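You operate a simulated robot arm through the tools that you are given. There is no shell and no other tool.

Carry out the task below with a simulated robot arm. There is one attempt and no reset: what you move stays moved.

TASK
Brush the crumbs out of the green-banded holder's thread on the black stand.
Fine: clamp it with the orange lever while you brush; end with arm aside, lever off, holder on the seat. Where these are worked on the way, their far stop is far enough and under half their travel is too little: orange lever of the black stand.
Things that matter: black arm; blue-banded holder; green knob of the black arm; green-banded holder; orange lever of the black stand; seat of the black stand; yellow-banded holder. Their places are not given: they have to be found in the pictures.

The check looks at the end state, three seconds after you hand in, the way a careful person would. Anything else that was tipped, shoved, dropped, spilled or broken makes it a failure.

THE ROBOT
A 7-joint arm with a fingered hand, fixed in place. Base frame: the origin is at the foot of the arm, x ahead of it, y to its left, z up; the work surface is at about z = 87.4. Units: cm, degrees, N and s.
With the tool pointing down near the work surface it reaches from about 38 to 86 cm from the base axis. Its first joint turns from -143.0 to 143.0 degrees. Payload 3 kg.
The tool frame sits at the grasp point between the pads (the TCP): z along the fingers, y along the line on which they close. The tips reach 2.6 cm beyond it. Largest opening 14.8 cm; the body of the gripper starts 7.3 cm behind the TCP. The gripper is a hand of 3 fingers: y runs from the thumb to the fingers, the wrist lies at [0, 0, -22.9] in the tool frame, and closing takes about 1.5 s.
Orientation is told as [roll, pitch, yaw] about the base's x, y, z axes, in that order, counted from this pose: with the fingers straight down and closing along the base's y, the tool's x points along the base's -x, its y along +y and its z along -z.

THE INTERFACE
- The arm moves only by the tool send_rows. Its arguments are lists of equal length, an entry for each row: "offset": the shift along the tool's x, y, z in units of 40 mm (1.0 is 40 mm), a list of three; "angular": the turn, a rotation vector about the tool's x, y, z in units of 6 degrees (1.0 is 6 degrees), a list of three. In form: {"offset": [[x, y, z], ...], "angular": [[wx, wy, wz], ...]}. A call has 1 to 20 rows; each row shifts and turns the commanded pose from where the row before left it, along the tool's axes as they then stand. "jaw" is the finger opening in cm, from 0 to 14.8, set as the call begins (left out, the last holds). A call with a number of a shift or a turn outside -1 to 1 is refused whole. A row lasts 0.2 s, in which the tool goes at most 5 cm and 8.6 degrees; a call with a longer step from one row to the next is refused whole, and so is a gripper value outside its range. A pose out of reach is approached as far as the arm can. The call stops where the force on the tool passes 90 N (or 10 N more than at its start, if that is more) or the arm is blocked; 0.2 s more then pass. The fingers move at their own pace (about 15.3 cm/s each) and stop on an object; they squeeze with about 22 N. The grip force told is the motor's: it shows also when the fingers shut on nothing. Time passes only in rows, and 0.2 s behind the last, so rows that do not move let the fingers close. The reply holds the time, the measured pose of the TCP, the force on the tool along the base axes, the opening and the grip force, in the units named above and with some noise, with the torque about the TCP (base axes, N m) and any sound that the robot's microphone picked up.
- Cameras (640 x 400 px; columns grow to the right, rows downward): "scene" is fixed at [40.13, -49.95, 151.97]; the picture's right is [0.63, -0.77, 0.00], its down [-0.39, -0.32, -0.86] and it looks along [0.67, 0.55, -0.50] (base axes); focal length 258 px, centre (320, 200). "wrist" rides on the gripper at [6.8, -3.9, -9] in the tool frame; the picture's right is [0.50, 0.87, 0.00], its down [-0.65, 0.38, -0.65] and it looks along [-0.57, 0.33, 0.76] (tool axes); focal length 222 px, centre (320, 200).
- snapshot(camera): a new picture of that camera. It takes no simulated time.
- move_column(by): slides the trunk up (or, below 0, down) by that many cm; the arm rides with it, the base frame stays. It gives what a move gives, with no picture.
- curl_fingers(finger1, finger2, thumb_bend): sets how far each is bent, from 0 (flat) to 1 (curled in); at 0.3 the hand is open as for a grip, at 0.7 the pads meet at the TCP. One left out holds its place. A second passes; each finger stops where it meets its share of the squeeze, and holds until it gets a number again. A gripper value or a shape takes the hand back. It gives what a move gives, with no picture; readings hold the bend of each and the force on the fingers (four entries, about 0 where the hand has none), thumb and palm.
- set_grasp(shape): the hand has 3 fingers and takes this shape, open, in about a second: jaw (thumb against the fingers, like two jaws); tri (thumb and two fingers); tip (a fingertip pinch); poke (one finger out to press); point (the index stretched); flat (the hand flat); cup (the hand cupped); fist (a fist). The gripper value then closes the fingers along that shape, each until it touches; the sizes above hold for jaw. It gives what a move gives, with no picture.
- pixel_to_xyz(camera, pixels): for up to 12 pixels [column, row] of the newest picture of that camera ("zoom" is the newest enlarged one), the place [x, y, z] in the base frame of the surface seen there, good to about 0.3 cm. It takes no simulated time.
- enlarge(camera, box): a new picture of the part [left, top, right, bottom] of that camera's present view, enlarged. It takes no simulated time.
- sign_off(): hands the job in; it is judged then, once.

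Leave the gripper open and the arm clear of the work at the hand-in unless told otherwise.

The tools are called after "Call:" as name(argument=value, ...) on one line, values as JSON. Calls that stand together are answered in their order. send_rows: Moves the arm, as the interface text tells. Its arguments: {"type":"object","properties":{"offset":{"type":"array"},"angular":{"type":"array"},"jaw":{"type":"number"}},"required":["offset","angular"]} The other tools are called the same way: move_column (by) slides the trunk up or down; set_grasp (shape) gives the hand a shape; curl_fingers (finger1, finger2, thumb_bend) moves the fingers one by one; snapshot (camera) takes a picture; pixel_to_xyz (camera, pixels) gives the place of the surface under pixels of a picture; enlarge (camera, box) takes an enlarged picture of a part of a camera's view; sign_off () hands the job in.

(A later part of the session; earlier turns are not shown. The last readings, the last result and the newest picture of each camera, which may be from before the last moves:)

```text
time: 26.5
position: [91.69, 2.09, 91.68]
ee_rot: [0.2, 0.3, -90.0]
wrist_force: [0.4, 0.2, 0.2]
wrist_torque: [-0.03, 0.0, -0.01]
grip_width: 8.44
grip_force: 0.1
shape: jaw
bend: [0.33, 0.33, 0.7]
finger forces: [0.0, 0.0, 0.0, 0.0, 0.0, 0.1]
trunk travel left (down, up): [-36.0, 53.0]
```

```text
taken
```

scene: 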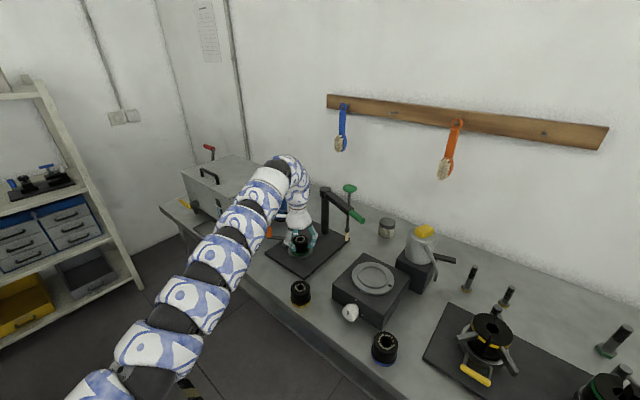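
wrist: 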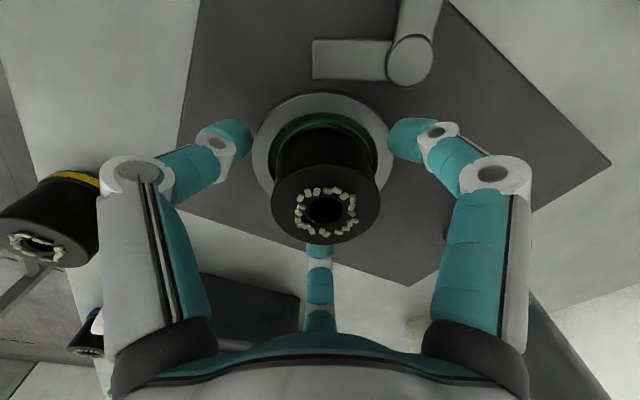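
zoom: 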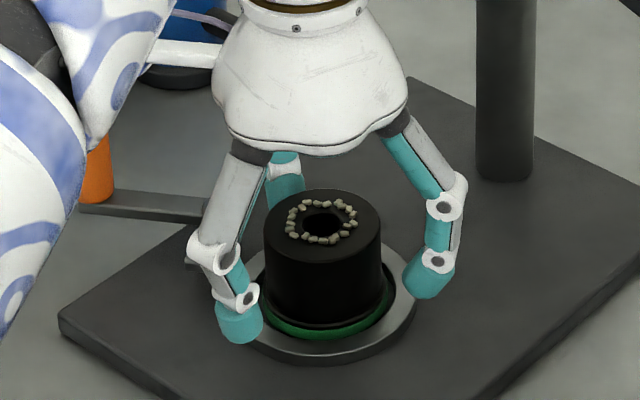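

The holder is free and seated. I raise the trunk 10 cm to clear it vertically.

Call:
move_column(by=10)

Call:
enlarge(camera="scene", box=[230, 180, 370, 280])

```text
time: 27.8
position: [91.79, 2.05, 101.65]
ee_rot: [0.0, 0.1, -89.9]
wrist_force: [-0.5, 0.2, 0.1]
wrist_torque: [-0.02, 0.02, 0.0]
grip_width: 8.44
grip_force: 0.1
shape: jaw
bend: [0.33, 0.33, 0.7]
finger forces: [0.0, 0.0, 0.0, 0.1, 0.0, 0.0]
trunk travel left (down, up): [-46.0, 43.0]
```

```text
4.00 times, centred on (300, 230) of scene
```

zoom: 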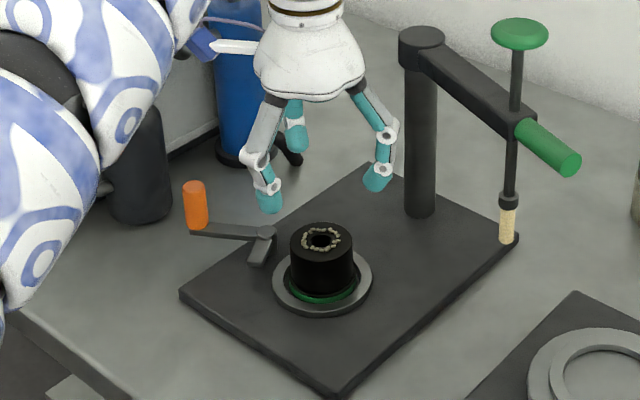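

The holder sits in the ring with its crumbs still on. Next is the lever: I back off a little, turn the hand to yaw 0 (so no finger points at the black bottle), then look at the lever from above.

Call:
send_rows(offset=[[0.4, -0.6, 0], [0.4, -0.6, 0], [0.4, -0.5, 0], [0, 0, 0], [0, 0, 0], [0, 0, 0], [0, 0, 0], [0, 0, 0], [0, 0, 0], [0, 0, 0], [0, 0, 0], [0, 0, 0], [0, 0, 0], [0, 0, 0], [0, 0, 0], [0, 0, 0], [0, 0, 0], [0, 0, 0]], angular=[[0, 0, 0], [0, 0, 0], [0, 0, 0], [0, 0, -1], [0, 0, -1], [0, 0, -1], [0, 0, -1], [0, 0, -1], [0, 0, -1], [0, 0, -1], [0, 0, -1], [0, 0, -1], [0, 0, -1], [0, 0, -1], [0, 0, -1], [0, 0, -1], [0, 0, -1], [0, 0, -1]])

Call:
snapshot(camera="wrist")

```text
time: 31.6
position: [85.0, 6.9, 101.68]
ee_rot: [0.2, 0.0, 0.3]
wrist_force: [0.2, 0.6, 1.0]
wrist_torque: [-0.01, 0.0, 0.05]
grip_width: 8.44
grip_force: 0.0
shape: jaw
bend: [0.33, 0.33, 0.7]
finger forces: [0.0, 0.0, 0.0, 0.0, 0.0, 0.0]
trunk travel left (down, up): [-46.0, 43.0]
```

```text
taken
```

wrist: 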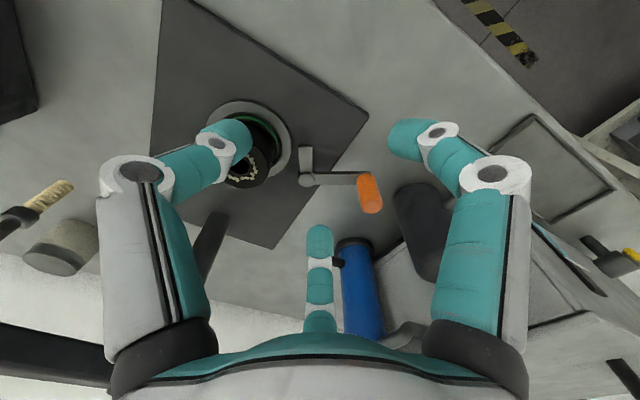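

The handle is at about (369,193) in the wrist view. I enlarge it to measure its axis.

Call:
enlarge(camera="wrist", box=[280, 130, 408, 230])

```text
4.00 times, centred on (344, 180) of wrist
```

zoom: 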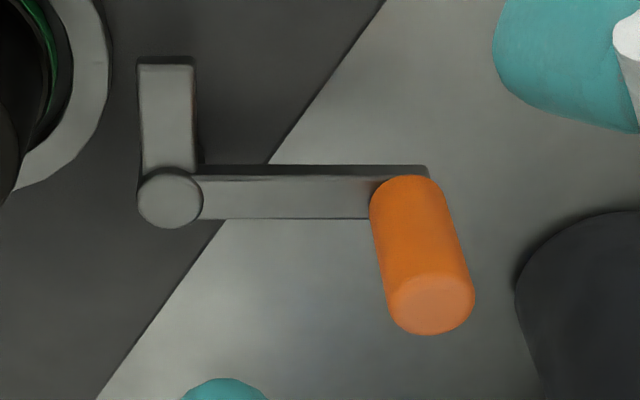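

Call:
pixel_to_xyz(camera="zoom", pixels=[[430, 305], [405, 300], [455, 300], [430, 325], [430, 285], [410, 200], [430, 240], [170, 198], [165, 75], [165, 120], [300, 195], [520, 285]])

Call:
pixel_to_xyz(camera="wrist", pixels=[[420, 210], [410, 250], [440, 260], [420, 190], [350, 245], [375, 300], [340, 262], [500, 150], [560, 230], [580, 290]])

```text
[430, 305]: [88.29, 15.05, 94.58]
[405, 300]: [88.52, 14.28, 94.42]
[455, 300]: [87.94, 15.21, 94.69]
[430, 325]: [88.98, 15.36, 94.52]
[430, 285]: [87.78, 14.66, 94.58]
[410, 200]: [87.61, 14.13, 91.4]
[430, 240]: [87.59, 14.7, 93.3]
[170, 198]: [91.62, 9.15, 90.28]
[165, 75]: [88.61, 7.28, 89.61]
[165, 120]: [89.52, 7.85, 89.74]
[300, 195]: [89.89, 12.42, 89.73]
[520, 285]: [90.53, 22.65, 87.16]
```

```text
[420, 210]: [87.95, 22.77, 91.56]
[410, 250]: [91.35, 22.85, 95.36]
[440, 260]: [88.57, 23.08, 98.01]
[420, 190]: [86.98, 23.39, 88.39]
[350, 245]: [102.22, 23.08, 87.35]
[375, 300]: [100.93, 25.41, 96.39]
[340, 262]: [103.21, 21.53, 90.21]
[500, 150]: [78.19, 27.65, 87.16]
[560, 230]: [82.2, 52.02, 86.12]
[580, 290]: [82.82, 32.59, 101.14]
```

Handle axis is about (88.3, 14.9), top 94.6. The pivot is about (91.65, 9.15), giving radius 6.65 at angle 120°. I go above the handle with fingers at 6, then lower around it.

Call:
send_rows(offset=[[-0.2, 0.5, 0], [-0.2, 0.5, 0], [-0.2, 0.5, 0], [-0.22, 0.5, 0], [0, 0, 0.5], [0, 0, 0.2], [0, 0, 0]], angular=[[0, 0, 0], [0, 0, 0], [0, 0, 0], [0, 0, 0], [0, 0, 0], [0, 0, 0], [0, 0, 0]], jaw=6)

Call:
snapshot(camera="wrist")

Call:
enlarge(camera="scene", box=[220, 180, 340, 260])

```text
time: 33.2
position: [88.29, 14.84, 98.74]
ee_rot: [0.1, -0.1, 0.1]
wrist_force: [-0.1, -0.8, -1.3]
wrist_torque: [0.02, 0.02, -0.03]
grip_width: 6.02
grip_force: 0.0
shape: jaw
bend: [0.77, 0.77, 0.7]
finger forces: [0.0, 0.0, 0.0, 0.0, 0.1, 0.0]
trunk travel left (down, up): [-46.0, 43.0]
```

```text
taken
```

wrist: 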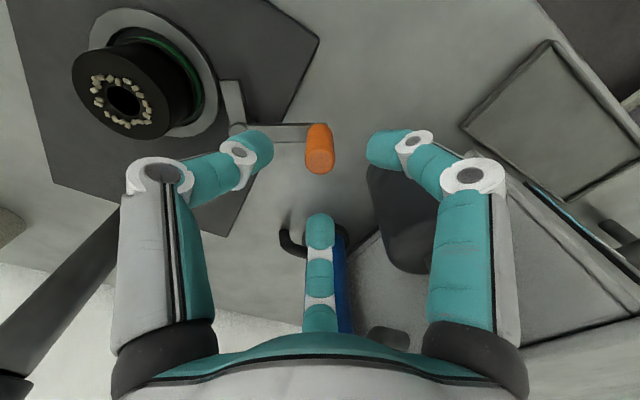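

```text
5.00 times, centred on (280, 220) of scene
```

zoom: 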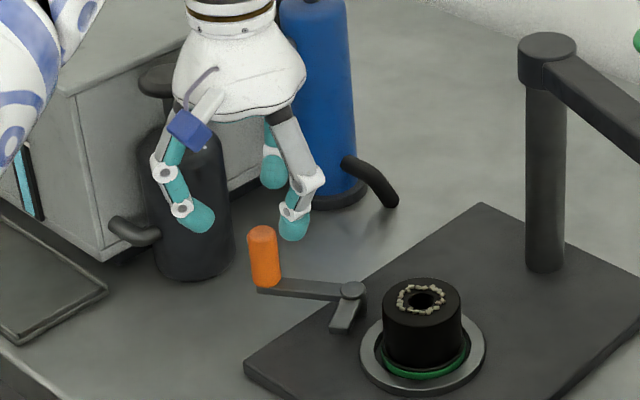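

The fingers surround the handle axis. I descend to z≈93.4 around the handle.

Call:
send_rows(offset=[[0, 0, 0.45], [0, 0, 0.45], [0, 0, 0.43]], angular=[[0, 0, 0], [0, 0, 0], [0, 0, 0]])

Call:
snapshot(camera="wrist")

Call:
enlarge(camera="scene", box=[220, 180, 340, 260])

```text
time: 34.0
position: [88.31, 14.88, 93.61]
ee_rot: [0.1, -0.1, -0.1]
wrist_force: [0.6, 0.7, -0.1]
wrist_torque: [0.02, 0.0, -0.01]
grip_width: 6.01
grip_force: 0.0
shape: jaw
bend: [0.77, 0.77, 0.7]
finger forces: [0.1, 0.0, 0.1, 0.0, 0.0, 0.0]
trunk travel left (down, up): [-46.0, 43.0]
```

```text
taken
```

wrist: 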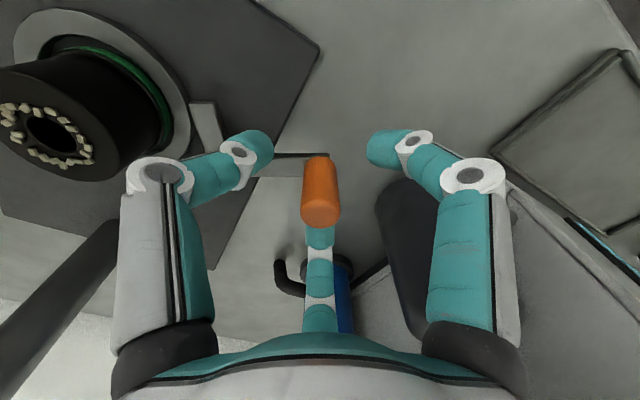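

```text
5.00 times, centred on (280, 220) of scene
```

zoom: 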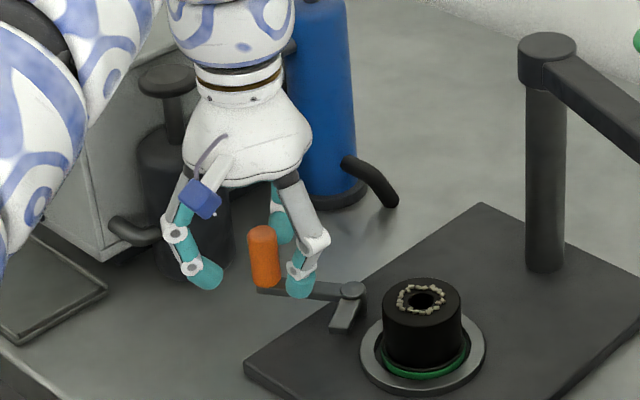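

The handle is between the fingers. I close to a snug cage (jaw 2.2).

Call:
send_rows(offset=[[0, 0, 0], [0, 0, 0], [0, 0, 0], [0, 0, 0], [0, 0, 0], [0, 0, 0]], angular=[[0, 0, 0], [0, 0, 0], [0, 0, 0], [0, 0, 0], [0, 0, 0], [0, 0, 0]], jaw=2.2)

Call:
snapshot(camera="wrist")

Call:
enlarge(camera="scene", box=[240, 200, 320, 254])

```text
time: 35.4
position: [88.29, 15.01, 93.61]
ee_rot: [0.1, -0.2, 0.1]
wrist_force: [0.5, 0.3, 0.3]
wrist_torque: [0.0, -0.02, 0.0]
grip_width: 2.25
grip_force: 0.1
shape: jaw
bend: [0.74, 0.74, 0.7]
finger forces: [0.0, 0.7, 0.1, 0.0, 0.0, 0.0]
trunk travel left (down, up): [-46.0, 43.0]
```

```text
taken
```

wrist: 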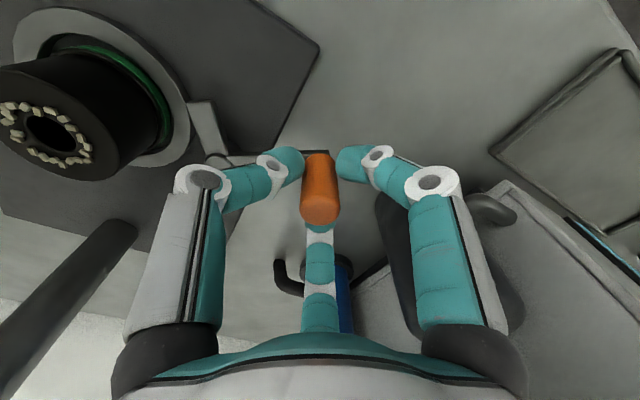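

```text
7.41 times, centred on (280, 227) of scene
```

zoom: 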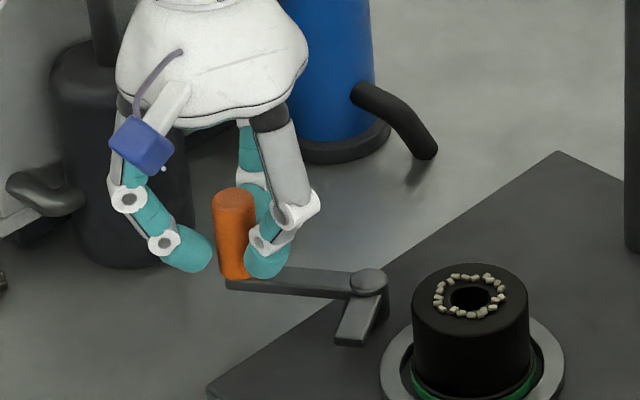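

The handle is caged. I start swinging it towards -x/-y (counter-clockwise) along the arc about the pivot, 24° first.

Call:
send_rows(offset=[[0.1475, -0.105, 0], [0.135, -0.12, 0], [0.1225, -0.1275, 0], [0.11, -0.135, 0], [0, 0, 0]], angular=[[0, 0, 0], [0, 0, 0], [0, 0, 0], [0, 0, 0], [0, 0, 0]])

Call:
enlarge(camera="scene", box=[240, 200, 320, 254])

Call:
snapshot(camera="wrist")

```text
time: 36.6
position: [86.29, 13.01, 93.71]
ee_rot: [0.2, -0.1, 0.0]
wrist_force: [0.5, 1.5, -1.1]
wrist_torque: [0.02, 0.01, -0.02]
grip_width: 2.27
grip_force: 0.1
shape: jaw
bend: [0.74, 0.74, 0.7]
finger forces: [0.1, 0.9, 0.0, 0.1, 0.1, 0.0]
trunk travel left (down, up): [-46.0, 43.0]
```

```text
7.41 times, centred on (280, 227) of scene
```

zoom: 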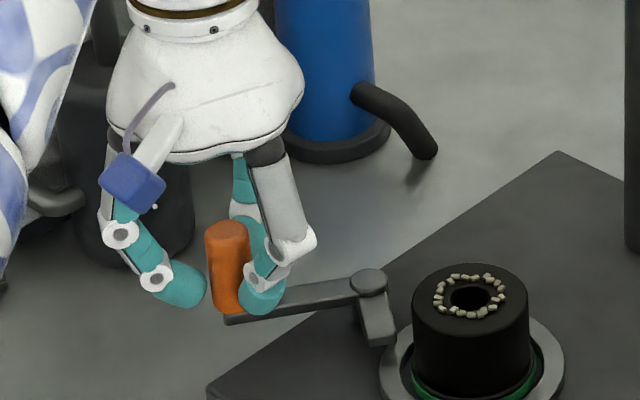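

```text
taken
```

wrist: 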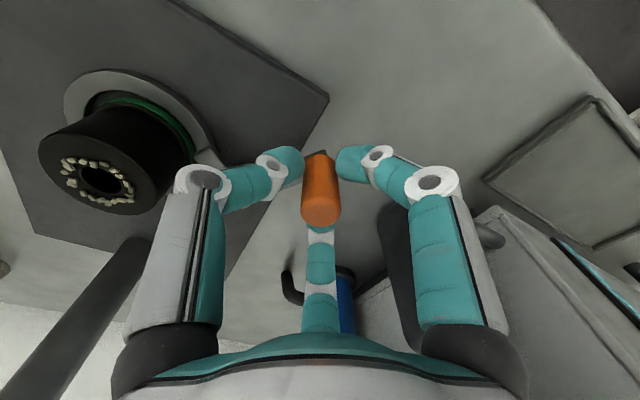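

The lever is turning smoothly and the stub swings towards the holder. I continue another 24°.

Call:
send_rows(offset=[[0.095, -0.145, 0], [0.08, -0.1575, 0], [0.06, -0.1625, 0], [0.045, -0.1675, 0], [0, 0, 0]], angular=[[0, 0, 0], [0, 0, 0], [0, 0, 0], [0, 0, 0], [0, 0, 0]])

Call:
enlarge(camera="scene", box=[240, 200, 320, 254])

```text
time: 37.8
position: [85.07, 10.41, 93.51]
ee_rot: [0.3, -0.1, 0.0]
wrist_force: [1.8, 0.6, 0.1]
wrist_torque: [0.03, -0.02, 0.01]
grip_width: 2.27
grip_force: 0.0
shape: jaw
bend: [0.74, 0.74, 0.7]
finger forces: [0.0, 1.1, 0.0, 0.0, 0.0, 0.0]
trunk travel left (down, up): [-46.0, 43.0]
```

```text
7.41 times, centred on (280, 227) of scene
```

zoom: 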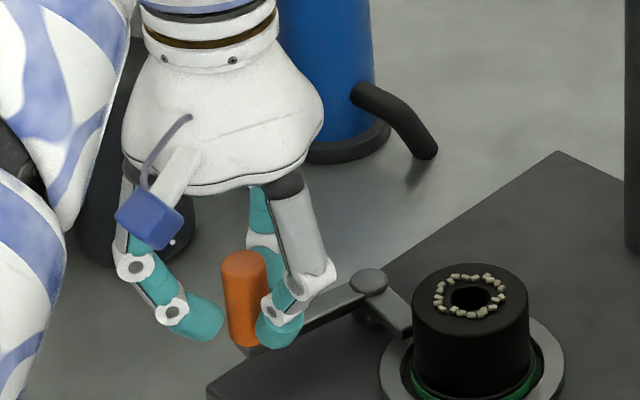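

The stub is about to meet the holder. I continue with smaller steps, watching the force.

Call:
send_rows(offset=[[0.02, -0.085, 0], [0.014, -0.085, 0], [0.008, -0.0875, 0], [0.0, -0.0875, 0], [0, 0, 0]], angular=[[0, 0, 0], [0, 0, 0], [0, 0, 0], [0, 0, 0], [0, 0, 0]])

Call:
enlarge(camera="scene", box=[240, 200, 320, 254])

Call:
snapshot(camera="wrist")

```text
time: 39.0
position: [84.86, 9.11, 93.61]
ee_rot: [0.2, -0.1, 0.0]
wrist_force: [0.3, 1.8, -0.6]
wrist_torque: [0.01, -0.01, 0.01]
grip_width: 2.26
grip_force: 0.1
shape: jaw
bend: [0.74, 0.74, 0.7]
finger forces: [0.1, 1.5, 0.1, 0.1, 0.0, 0.0]
trunk travel left (down, up): [-46.0, 43.0]
```

```text
7.41 times, centred on (280, 227) of scene
```

zoom: 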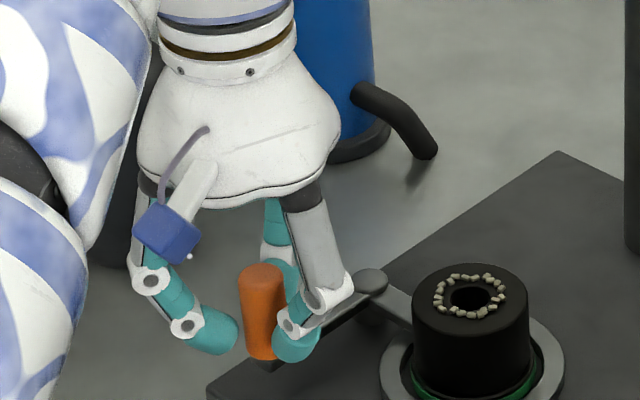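

```text
taken
```

wrist: 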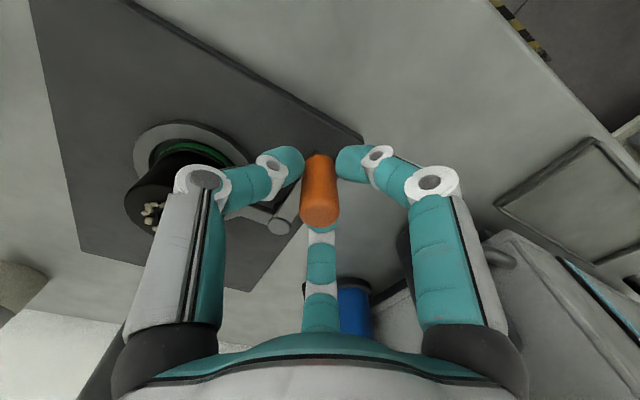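

Still almost no resistance at ~180°. I go a bit further to find the stop.

Call:
send_rows(offset=[[-0.006, -0.0875, 0], [-0.01, -0.085, 0], [-0.014, -0.085, 0], [-0.02, -0.085, 0], [0, 0, 0]], angular=[[0, 0, 0], [0, 0, 0], [0, 0, 0], [0, 0, 0], [0, 0, 0]])

Call:
enlarge(camera="scene", box=[240, 200, 320, 254])

Call:
snapshot(camera="wrist")

```text
time: 40.2
position: [85.01, 7.69, 93.56]
ee_rot: [0.1, -0.1, 0.0]
wrist_force: [0.1, -0.4, 0.0]
wrist_torque: [0.01, -0.04, 0.0]
grip_width: 2.22
grip_force: 0.0
shape: jaw
bend: [0.74, 0.74, 0.7]
finger forces: [0.1, 0.6, 0.0, 0.0, 0.0, 0.0]
trunk travel left (down, up): [-46.0, 43.0]
```

```text
7.41 times, centred on (280, 227) of scene
```

zoom: 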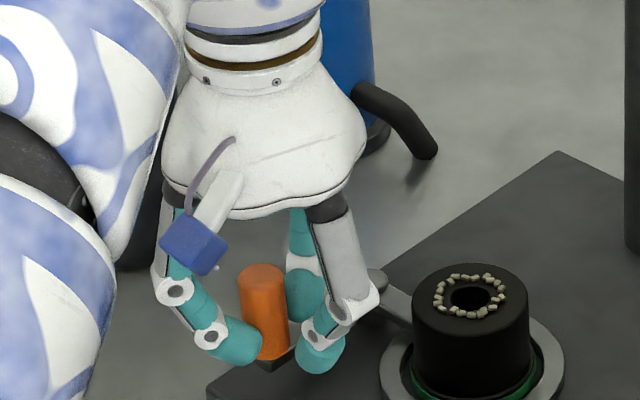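

```text
taken
```

wrist: 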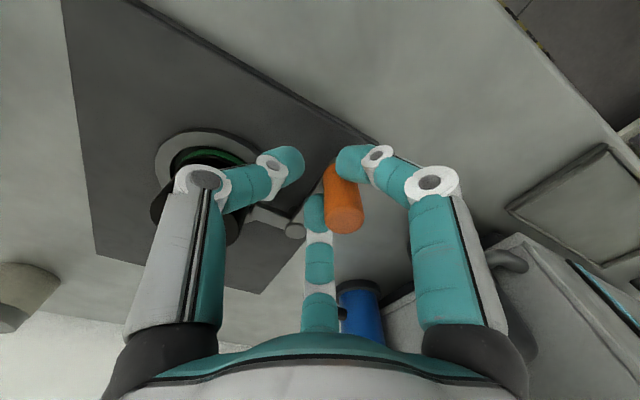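

The handle stayed put while the fingers slid past, so the lever is probably at its stop. I measure the handle and stub now.

Call:
pixel_to_xyz(camera="wrist", pixels=[[347, 217], [340, 190], [292, 230], [265, 215]])

Call:
enlarge(camera="wrist", box=[140, 110, 380, 260])

```text
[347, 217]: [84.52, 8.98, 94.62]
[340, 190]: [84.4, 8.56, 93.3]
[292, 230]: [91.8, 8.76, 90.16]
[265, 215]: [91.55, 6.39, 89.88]
```

```text
2.67 times, centred on (260, 185) of wrist
```

zoom: 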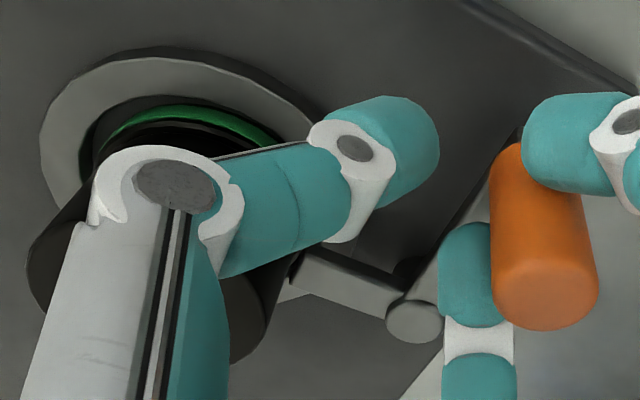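

The lever is at ~180°, with its stub pointing straight at the holder — about 60° of travel. To confirm it's at the far stop, I lift out, close the fingers and push the handle gently from its +y side.

Call:
send_rows(offset=[[0, 0.05, -0.4], [0, 0.05, -0.5], [0, 0, -0.6], [0, 0.4, 0], [0, 0.4, 0], [0, 0.3, 0]], angular=[[0, 0, 0], [0, 0, 0], [0, 0, 0], [0, 0, 0], [0, 0, 0], [0, 0, 0]])

Call:
send_rows(offset=[[0, 0, 0], [0, 0, 0], [0, 0, 0], [0, 0, 0], [0, 0, 0], [0, 0, 0]], angular=[[0, 0, 0], [0, 0, 0], [0, 0, 0], [0, 0, 0], [0, 0, 0], [0, 0, 0]], jaw=0)

Call:
snapshot(camera="wrist")

Call:
enlarge(camera="scene", box=[230, 190, 330, 260])

```text
time: 41.6
position: [85.09, 12.44, 99.67]
ee_rot: [0.2, -0.1, 0.0]
wrist_force: [0.3, -0.2, -0.1]
wrist_torque: [0.01, -0.02, 0.02]
grip_width: 2.2
grip_force: 0.0
shape: jaw
bend: [0.74, 0.74, 0.7]
finger forces: [0.0, 0.1, 0.0, 0.1, 0.0, 0.0]
trunk travel left (down, up): [-46.0, 43.0]
```

```text
time: 43.0
position: [85.19, 12.54, 99.61]
ee_rot: [0.2, -0.1, -0.1]
wrist_force: [-0.5, 0.2, -0.1]
wrist_torque: [0.0, -0.03, 0.0]
grip_width: 0.0
grip_force: 22.8
shape: jaw
bend: [0.7, 0.7, 0.7]
finger forces: [0.1, 0.1, 0.0, 0.0, 0.1, 0.1]
trunk travel left (down, up): [-46.0, 43.0]
```

```text
taken
```

wrist: 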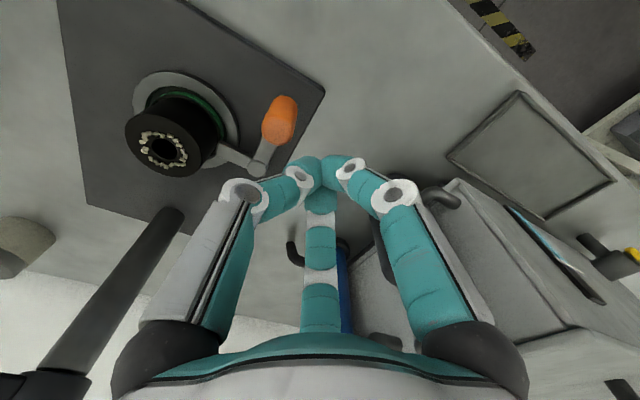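

```text
5.71 times, centred on (280, 225) of scene
```

zoom: 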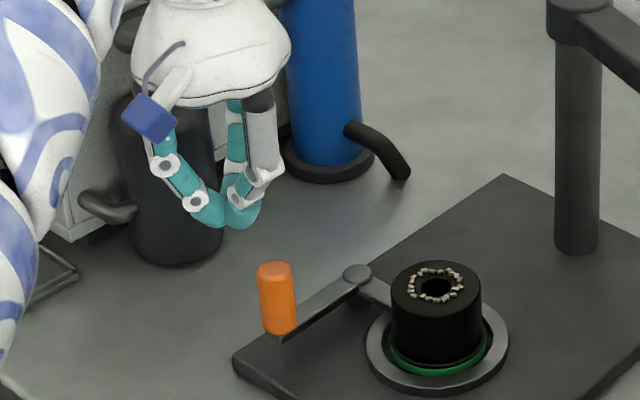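

The stub rests against the holder. I lower the closed fingers on the +y side of the handle and push lightly toward -y to confirm the stop.

Call:
send_rows(offset=[[0.05, 0, 0.5], [0.05, 0, 0.5], [0, 0, 0.5]], angular=[[0, 0, 0], [0, 0, 0], [0, 0, 0]])

Call:
send_rows(offset=[[0, -0.1, 0], [0, -0.1, 0], [0, -0.05, 0], [0, -0.05, 0]], angular=[[0, 0, 0], [0, 0, 0], [0, 0, 0], [0, 0, 0]])

Call:
enlarge(camera="scene", box=[230, 190, 330, 260])

```text
time: 43.8
position: [84.35, 12.89, 93.97]
ee_rot: [0.3, -0.3, 0.3]
wrist_force: [-9.3, 19.4, 23.0]
wrist_torque: [-0.74, -0.1, -0.21]
grip_width: 0.01
grip_force: 22.1
shape: jaw
bend: [0.7, 0.7, 0.7]
finger forces: [0.0, 0.1, 0.0, 0.0, 31.4, 0.0]
trunk travel left (down, up): [-46.0, 43.0]
```

```text
time: 44.8
position: [84.05, 11.72, 93.94]
ee_rot: [0.2, -0.2, 0.3]
wrist_force: [-23.9, 48.3, 28.3]
wrist_torque: [-0.81, -0.31, -0.16]
grip_width: 0.01
grip_force: 22.0
shape: jaw
bend: [0.7, 0.7, 0.7]
finger forces: [0.1, 0.0, 0.0, 0.0, 57.9, 0.0]
trunk travel left (down, up): [-46.0, 43.0]
```

```text
5.71 times, centred on (280, 225) of scene
```

zoom: 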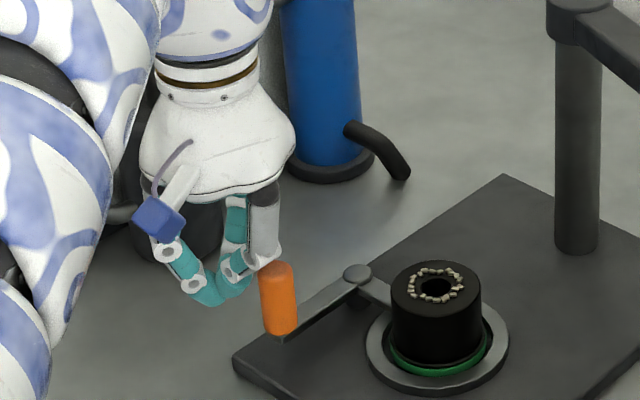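

The thumb knuckle is pressing on the handle with ~50 N and the lever doesn't move, so it's at its far stop and clamped. I back off in +y and up.

Call:
send_rows(offset=[[0, 0.2, -0.1], [0, 0.2, -0.4], [0, 0.1, -0.6], [0, 0, -0.8], [0, 0, -0.8]], angular=[[0, 0, 0], [0, 0, 0], [0, 0, 0], [0, 0, 0], [0, 0, 0]])

Call:
enlarge(camera="scene", box=[230, 180, 370, 280])

Call:
snapshot(camera="wrist")

```text
time: 46.0
position: [84.72, 13.27, 104.41]
ee_rot: [0.2, -0.1, 0.0]
wrist_force: [-1.1, 0.8, 0.0]
wrist_torque: [0.02, 0.02, -0.01]
grip_width: 0.0
grip_force: 21.9
shape: jaw
bend: [0.7, 0.7, 0.69]
finger forces: [0.0, 0.1, 0.0, 0.0, 0.0, 0.1]
trunk travel left (down, up): [-46.0, 43.0]
```

```text
4.00 times, centred on (300, 230) of scene
```

zoom: 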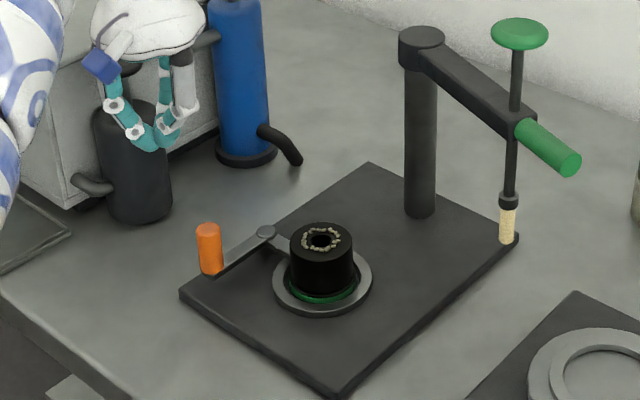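

```text
taken
```

wrist: 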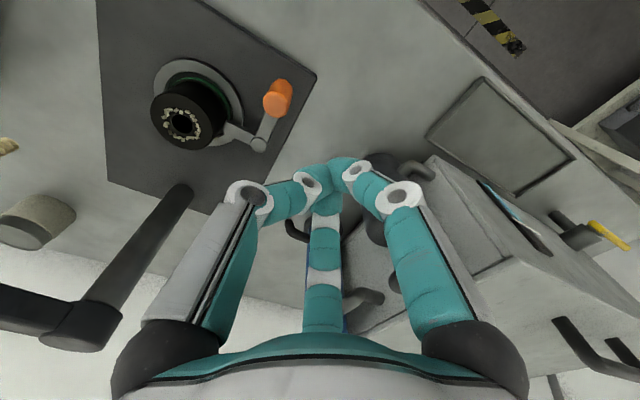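

The lever is at its far stop and the holder is clamped. Next is the black arm, which must swing from the y≈-12 side over the seat. I measure its handle, knob, and neighbouring objects in the scene view.

Call:
enlarge(camera="scene", box=[310, 170, 450, 290])

```text
3.33 times, centred on (380, 230) of scene
```

zoom: 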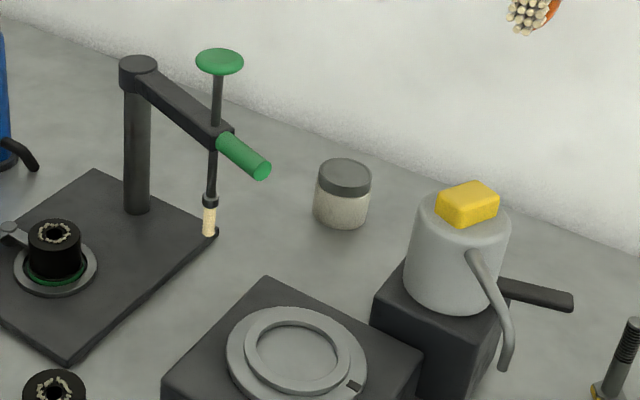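

Call:
pixel_to_xyz(camera="zoom", pixels=[[218, 58], [200, 62], [240, 62], [216, 100], [138, 63], [180, 105], [228, 140], [262, 172], [245, 158], [268, 162], [252, 140], [208, 200]])

Call:
pixel_to_xyz(camera="zoom", pixels=[[208, 232], [208, 212], [342, 170], [340, 220], [466, 195], [430, 260], [300, 60], [420, 120], [500, 340], [55, 250], [225, 68], [212, 130]])

```text
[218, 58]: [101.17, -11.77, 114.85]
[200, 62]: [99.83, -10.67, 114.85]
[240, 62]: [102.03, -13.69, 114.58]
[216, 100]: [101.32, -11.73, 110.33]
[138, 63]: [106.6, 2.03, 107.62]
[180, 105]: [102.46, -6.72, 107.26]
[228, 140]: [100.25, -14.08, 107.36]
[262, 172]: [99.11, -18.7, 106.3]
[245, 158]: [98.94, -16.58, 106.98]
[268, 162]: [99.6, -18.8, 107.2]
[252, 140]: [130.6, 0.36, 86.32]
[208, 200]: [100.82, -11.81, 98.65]
```

```text
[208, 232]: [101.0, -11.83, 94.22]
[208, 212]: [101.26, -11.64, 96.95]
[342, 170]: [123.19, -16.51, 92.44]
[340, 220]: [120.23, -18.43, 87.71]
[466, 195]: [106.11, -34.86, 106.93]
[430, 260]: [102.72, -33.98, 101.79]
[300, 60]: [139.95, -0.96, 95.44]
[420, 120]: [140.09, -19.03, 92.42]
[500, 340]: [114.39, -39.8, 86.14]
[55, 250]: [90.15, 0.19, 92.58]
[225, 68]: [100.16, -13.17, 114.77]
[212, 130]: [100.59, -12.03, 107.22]
```

There's plenty of free space behind the arm; the wall is at x≈140. The handle runs to about (98.6, -18.7) at z≈106.2, and the brush tip at ~93.7 clears the holder top (92.6) by about a centimetre. I move to free space and try the "point" shape to see what it gives.

Call:
send_rows(offset=[[0, 0, -0.8], [0, 0, -0.8], [0.2, -0.5, -0.6], [0.2, -0.8, -0.3], [0.2, -0.9, 0], [0.2, -0.9, 0], [0.2, -0.5, 0]], angular=[[0, 0, 0], [0, 0, 0], [0, 0, 0], [0, 0, 0], [0, 0, 0], [0, 0, 0], [0, 0, 0]])

Call:
set_grasp(shape="point")

Call:
snapshot(camera="wrist")

Call:
enlarge(camera="scene", box=[200, 120, 360, 240])

```text
time: 47.6
position: [82.94, -0.53, 109.21]
ee_rot: [0.2, -0.3, 0.1]
wrist_force: [-0.1, 0.7, 0.6]
wrist_torque: [0.01, -0.01, -0.04]
grip_width: 0.0
grip_force: 21.5
shape: jaw
bend: [0.7, 0.7, 0.69]
finger forces: [0.1, 0.1, 0.0, 0.1, 0.0, 0.0]
out of reach, approached as far as the arm can: row 3, 4, 5, 6, 7
trunk travel left (down, up): [-46.0, 43.0]
```

```text
time: 48.5
position: [82.78, -0.48, 109.14]
ee_rot: [0.3, -0.3, 0.0]
wrist_force: [-0.1, 1.0, 0.3]
wrist_torque: [0.02, -0.02, -0.05]
grip_width: 0.0
grip_force: 0.0
shape: point
bend: [0.7, 0.85, 0.91]
finger forces: [0.0, 0.0, 0.0, 0.0, 0.0, 0.1]
trunk travel left (down, up): [-46.0, 43.0]
```

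```text
taken
```

wrist: 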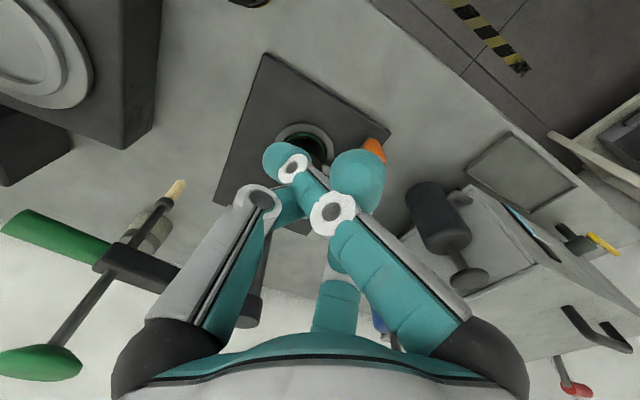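

```text
3.33 times, centred on (280, 180) of scene
```

zoom: 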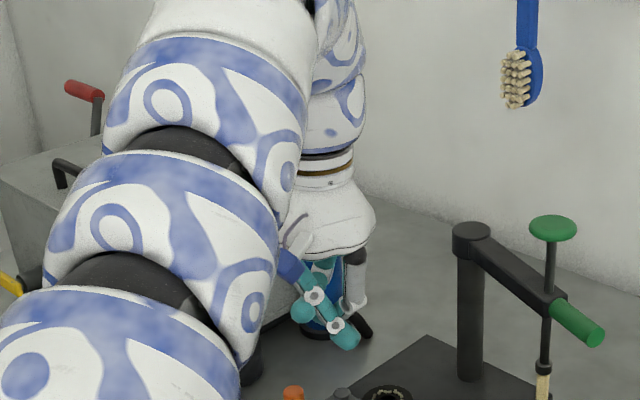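

The point shape may still be settling. I wait briefly and look again.

Call:
send_rows(offset=[[0, 0, 0], [0, 0, 0], [0, 0, 0], [0, 0, 0], [0, 0, 0]], angular=[[0, 0, 0], [0, 0, 0], [0, 0, 0], [0, 0, 0], [0, 0, 0]])

Call:
snapshot(camera="wrist")

```text
time: 49.7
position: [82.86, -0.28, 109.21]
ee_rot: [0.4, -0.2, 0.1]
wrist_force: [-1.3, -1.0, -0.4]
wrist_torque: [0.03, -0.02, -0.01]
grip_width: 0.02
grip_force: 0.0
shape: point
bend: [0.7, 0.85, 0.92]
finger forces: [0.1, 0.0, 0.0, 0.1, 0.0, 0.1]
trunk travel left (down, up): [-46.0, 43.0]
```

```text
taken
```

wrist: 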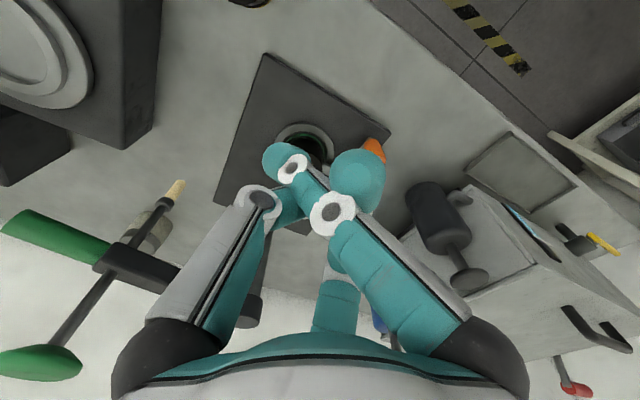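

The shape may have been closed because the last jaw value (0) still held. I open it within this shape.

Call:
send_rows(offset=[[0, 0, 0], [0, 0, 0], [0, 0, 0], [0, 0, 0], [0, 0, 0], [0, 0, 0]], angular=[[0, 0, 0], [0, 0, 0], [0, 0, 0], [0, 0, 0], [0, 0, 0], [0, 0, 0]], jaw=14.8)

Call:
snapshot(camera="wrist")

Call:
enlarge(camera="scene", box=[200, 120, 360, 240])

```text
time: 51.1
position: [83.01, -0.42, 109.32]
ee_rot: [0.2, -0.2, 0.0]
wrist_force: [0.3, -0.2, -0.8]
wrist_torque: [0.02, -0.01, 0.01]
grip_width: 0.0
grip_force: 0.2
shape: point
bend: [0.7, 0.85, 0.92]
finger forces: [0.1, 0.0, 0.0, 0.1, 0.0, 0.0]
trunk travel left (down, up): [-46.0, 43.0]
```

```text
taken
```

wrist: 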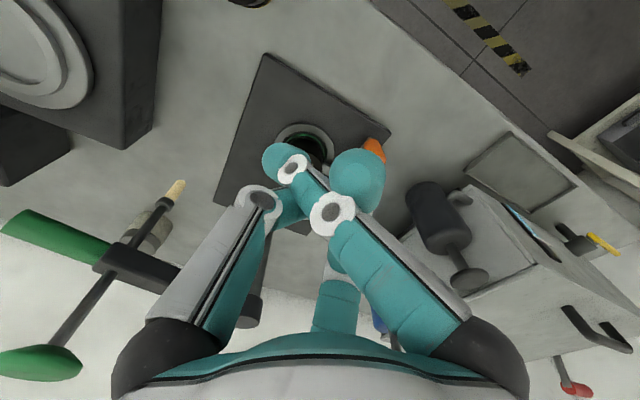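

```text
3.33 times, centred on (280, 180) of scene
```

zoom: 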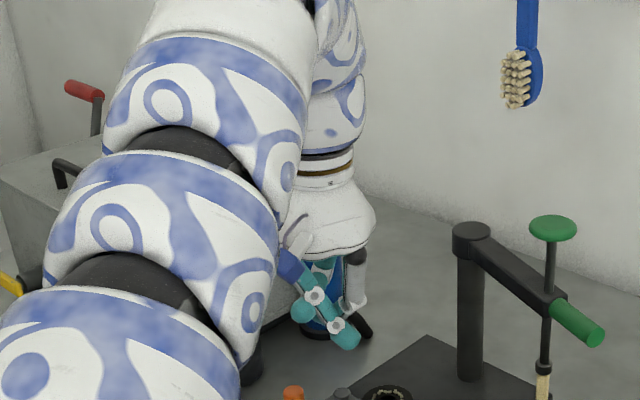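

The point shape isn't useful here. I return to the jaw shape.

Call:
set_grasp(shape="jaw")

Call:
snapshot(camera="wrist")

```text
time: 52.0
position: [82.93, -0.45, 109.21]
ee_rot: [0.3, -0.2, 0.0]
wrist_force: [-0.3, 0.4, -0.4]
wrist_torque: [0.0, -0.01, 0.0]
grip_width: 14.8
grip_force: 0.1
shape: jaw
bend: [0.3, 0.3, 0.3]
finger forces: [0.1, 0.1, 0.0, 0.0, 0.0, 0.0]
trunk travel left (down, up): [-46.0, 43.0]
```

```text
taken
```

wrist: 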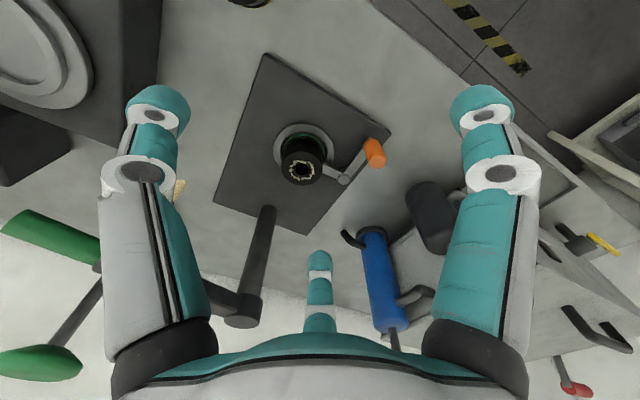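

I'll hook the arm's handle from behind with one spread finger: open hand, yaw about -36° so a finger points to +x, tilted outward by 18°. First I raise the trunk 12 cm and set that orientation in free space.

Call:
move_column(by=12)

Call:
send_rows(offset=[[0, 0, 0], [0, 0, 0], [0, 0, 0], [0, 0, 0], [0, 0, 0], [0, 0, 0], [0, 0, 0], [0, 0, 0], [0, 0, 0]], angular=[[0, 0, 1], [0, 0, 1], [0, 0, 1], [0, 0, 1], [0, 0, 1], [0, 0, 1], [-0.588, -0.809, 0], [-0.588, -0.809, 0], [-0.588, -0.809, 0]], jaw=14.8)

Call:
snapshot(camera="scene")

Call:
snapshot(camera="wrist")

```text
time: 53.5
position: [82.88, -0.47, 121.19]
ee_rot: [0.2, -0.2, 0.0]
wrist_force: [0.5, 0.0, -0.3]
wrist_torque: [0.01, 0.01, 0.01]
grip_width: 14.81
grip_force: 0.0
shape: jaw
bend: [0.3, 0.3, 0.3]
finger forces: [0.1, 0.0, 0.0, 0.0, 0.0, 0.0]
trunk travel left (down, up): [-58.0, 31.0]
```

```text
time: 55.5
position: [82.95, -0.39, 121.2]
ee_rot: [5.7, -7.3, -36.4]
wrist_force: [0.0, -0.5, 0.3]
wrist_torque: [-0.01, -0.01, -0.03]
grip_width: 14.76
grip_force: 0.1
shape: jaw
bend: [0.3, 0.3, 0.3]
finger forces: [0.0, 0.1, 0.0, 0.0, 0.0, 0.0]
out of reach, approached as far as the arm can: row 8, 9
trunk travel left (down, up): [-58.0, 31.0]
```

```text
taken
```

scene: 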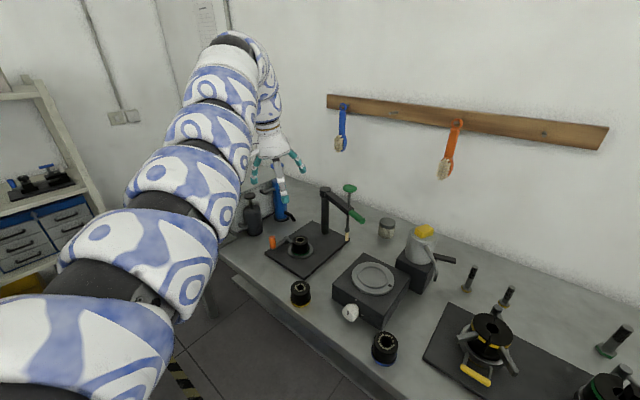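

```text
taken
```

wrist: 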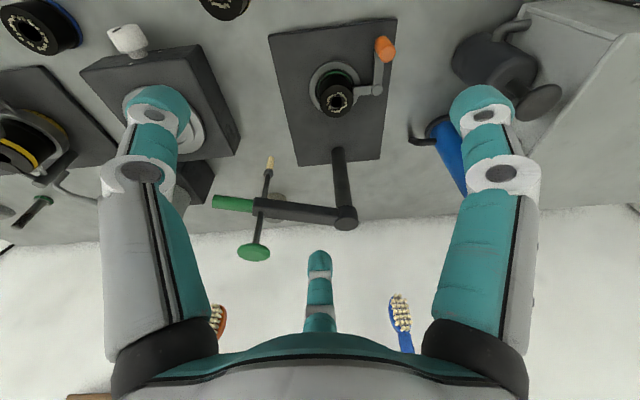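

The tilt stopped at about 9° because the wrist is too high relative to the trunk. I raise the trunk 10 cm more and move the arm down and sideways to about (88,-16.5,118).

Call:
move_column(by=10)

Call:
send_rows(offset=[[-0.586, -0.563, 0.682], [-0.586, -0.563, 0.682], [-0.586, -0.563, 0.682], [-0.586, -0.563, 0.682], [-0.586, -0.563, 0.682]], angular=[[0, 0, 0], [0, 0, 0], [0, 0, 0], [0, 0, 0], [0, 0, 0]])

```text
time: 56.9
position: [82.78, -0.36, 131.13]
ee_rot: [5.7, -7.2, -36.4]
wrist_force: [0.2, -0.2, -0.7]
wrist_torque: [0.0, -0.02, -0.01]
grip_width: 14.82
grip_force: 0.0
shape: jaw
bend: [0.3, 0.3, 0.3]
finger forces: [0.0, 0.0, 0.0, 0.0, 0.0, 0.0]
trunk travel left (down, up): [-68.0, 21.0]
```

```text
time: 58.1
position: [87.15, -12.73, 122.66]
ee_rot: [5.6, -7.2, -36.4]
wrist_force: [-0.9, 0.2, 0.0]
wrist_torque: [0.02, -0.01, -0.01]
grip_width: 14.79
grip_force: 0.0
shape: jaw
bend: [0.3, 0.3, 0.3]
finger forces: [0.0, 0.0, 0.0, 0.0, 0.1, 0.1]
out of reach, approached as far as the arm can: row 1, 2, 3
trunk travel left (down, up): [-68.0, 21.0]
```

Moved to (87.2, -12.7, 122.7). Now I add the remaining ~9° of outward tilt.

Call:
send_rows(offset=[[0, 0, 0], [0, 0, 0]], angular=[[-0.44, -0.607, 0], [-0.44, -0.607, 0]])

```text
time: 58.7
position: [87.86, -14.3, 122.55]
ee_rot: [7.0, -9.1, -36.5]
wrist_force: [0.2, -0.3, 0.2]
wrist_torque: [0.01, -0.01, 0.04]
grip_width: 14.75
grip_force: 0.0
shape: jaw
bend: [0.3, 0.3, 0.3]
finger forces: [0.1, 0.0, 0.0, 0.1, 0.1, 0.0]
out of reach, approached as far as the arm can: row 1, 2
trunk travel left (down, up): [-68.0, 21.0]
```

Still limited at this height. I move down and slightly back to about (85,-16.8,112), where the arm has more freedom; the spread finger stays in front of the handle.

Call:
send_rows(offset=[[0.217, -0.415, 0.807], [0.217, -0.415, 0.807], [0.217, -0.415, 0.807]], angular=[[0, 0, 0], [0, 0, 0], [0, 0, 0]])

Call:
send_rows(offset=[[0, 0, 0], [0, 0, 0]], angular=[[-0.4, -0.55, 0], [-0.4, -0.55, 0]])

Call:
snapshot(camera="wrist")

Call:
snapshot(camera="scene")

```text
time: 59.5
position: [86.9, -16.38, 112.12]
ee_rot: [8.2, -10.8, -36.8]
wrist_force: [0.7, 0.4, -0.4]
wrist_torque: [0.05, 0.0, 0.0]
grip_width: 14.8
grip_force: 0.0
shape: jaw
bend: [0.3, 0.3, 0.3]
finger forces: [0.0, 0.0, 0.1, 0.0, 0.0, 0.0]
out of reach, approached as far as the arm can: row 1
trunk travel left (down, up): [-68.0, 21.0]
```

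```text
time: 60.1
position: [86.71, -16.4, 112.18]
ee_rot: [13.5, -17.4, -38.1]
wrist_force: [0.4, -0.3, -0.1]
wrist_torque: [0.01, 0.01, -0.01]
grip_width: 14.79
grip_force: 0.1
shape: jaw
bend: [0.3, 0.3, 0.3]
finger forces: [0.1, 0.0, 0.0, 0.0, 0.1, 0.0]
trunk travel left (down, up): [-68.0, 21.0]
```

```text
taken
```

wrist: 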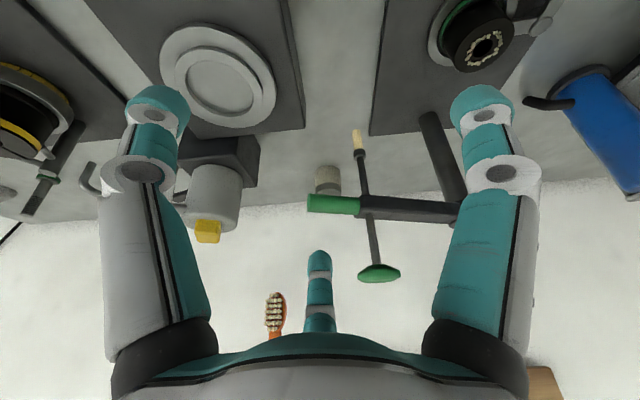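

```text
taken
```

scene: 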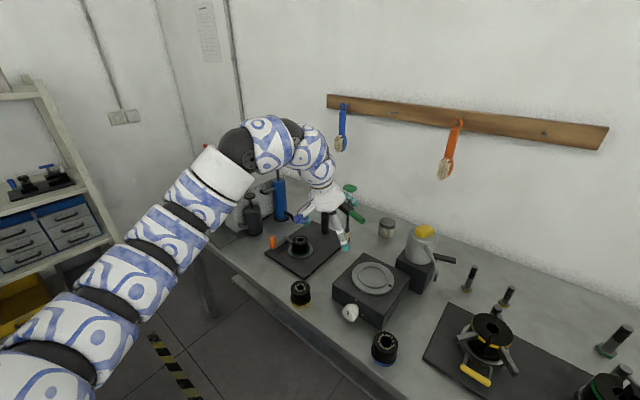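

The outward tilt is now ~22°. I measure where the spread finger's tip (320,258) is relative to the handle (335,203).

Call:
pixel_to_xyz(camera="wrist", pixels=[[320, 254], [320, 275], [320, 300], [335, 203], [312, 203], [355, 205], [365, 215], [378, 272], [358, 140], [150, 100], [480, 100]])

Call:
enlarge(camera="scene", box=[270, 140, 400, 260])

```text
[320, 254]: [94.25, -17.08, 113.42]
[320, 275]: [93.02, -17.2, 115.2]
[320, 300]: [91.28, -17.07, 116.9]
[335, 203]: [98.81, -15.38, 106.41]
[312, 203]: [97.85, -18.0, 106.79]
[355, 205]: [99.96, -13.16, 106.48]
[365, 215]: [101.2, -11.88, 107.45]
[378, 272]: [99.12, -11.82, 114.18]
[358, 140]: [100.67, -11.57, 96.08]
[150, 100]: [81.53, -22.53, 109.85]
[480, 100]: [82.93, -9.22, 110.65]
```

```text
3.33 times, centred on (335, 200) of scene
```

zoom: 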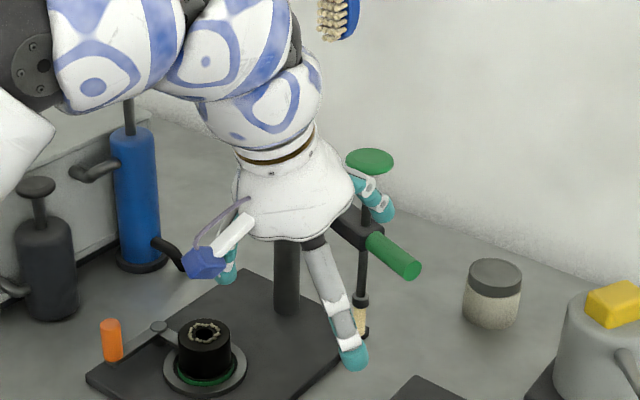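

The finger tip sits about 7.5 cm ahead of the TCP and 1.2 above. I move forward 8.3 cm at this height so the finger passes over the handle to its far side (handle top ~107.3, knob at y>-14).

Call:
send_rows(offset=[[-0.534, 0.357, 0.258], [-0.534, 0.357, 0.258], [-0.534, 0.357, 0.258]], angular=[[0, 0, 0], [0, 0, 0], [0, 0, 0]])

Call:
snapshot(camera="wrist")

Call:
enlarge(camera="scene", box=[270, 140, 400, 260])

```text
time: 60.9
position: [95.2, -16.63, 112.17]
ee_rot: [13.5, -17.3, -38.1]
wrist_force: [-0.2, 0.1, -0.4]
wrist_torque: [0.01, 0.01, 0.02]
grip_width: 14.8
grip_force: 0.0
shape: jaw
bend: [0.3, 0.3, 0.3]
finger forces: [0.0, 0.0, 0.0, 0.0, 0.1, 0.0]
trunk travel left (down, up): [-68.0, 21.0]
```

```text
taken
```

wrist: 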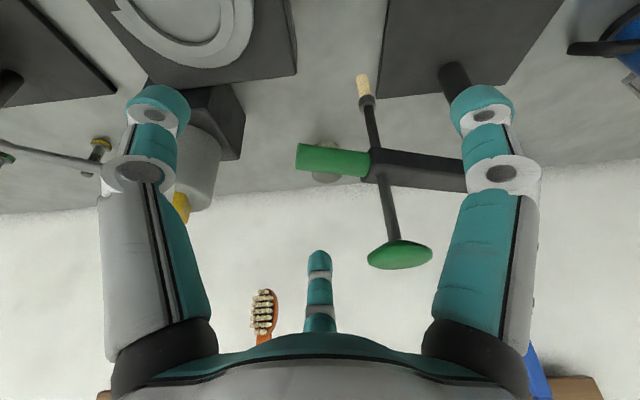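

```text
3.33 times, centred on (335, 200) of scene
```

zoom: 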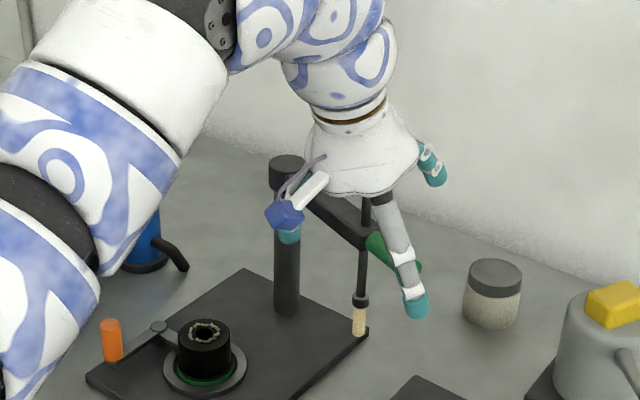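

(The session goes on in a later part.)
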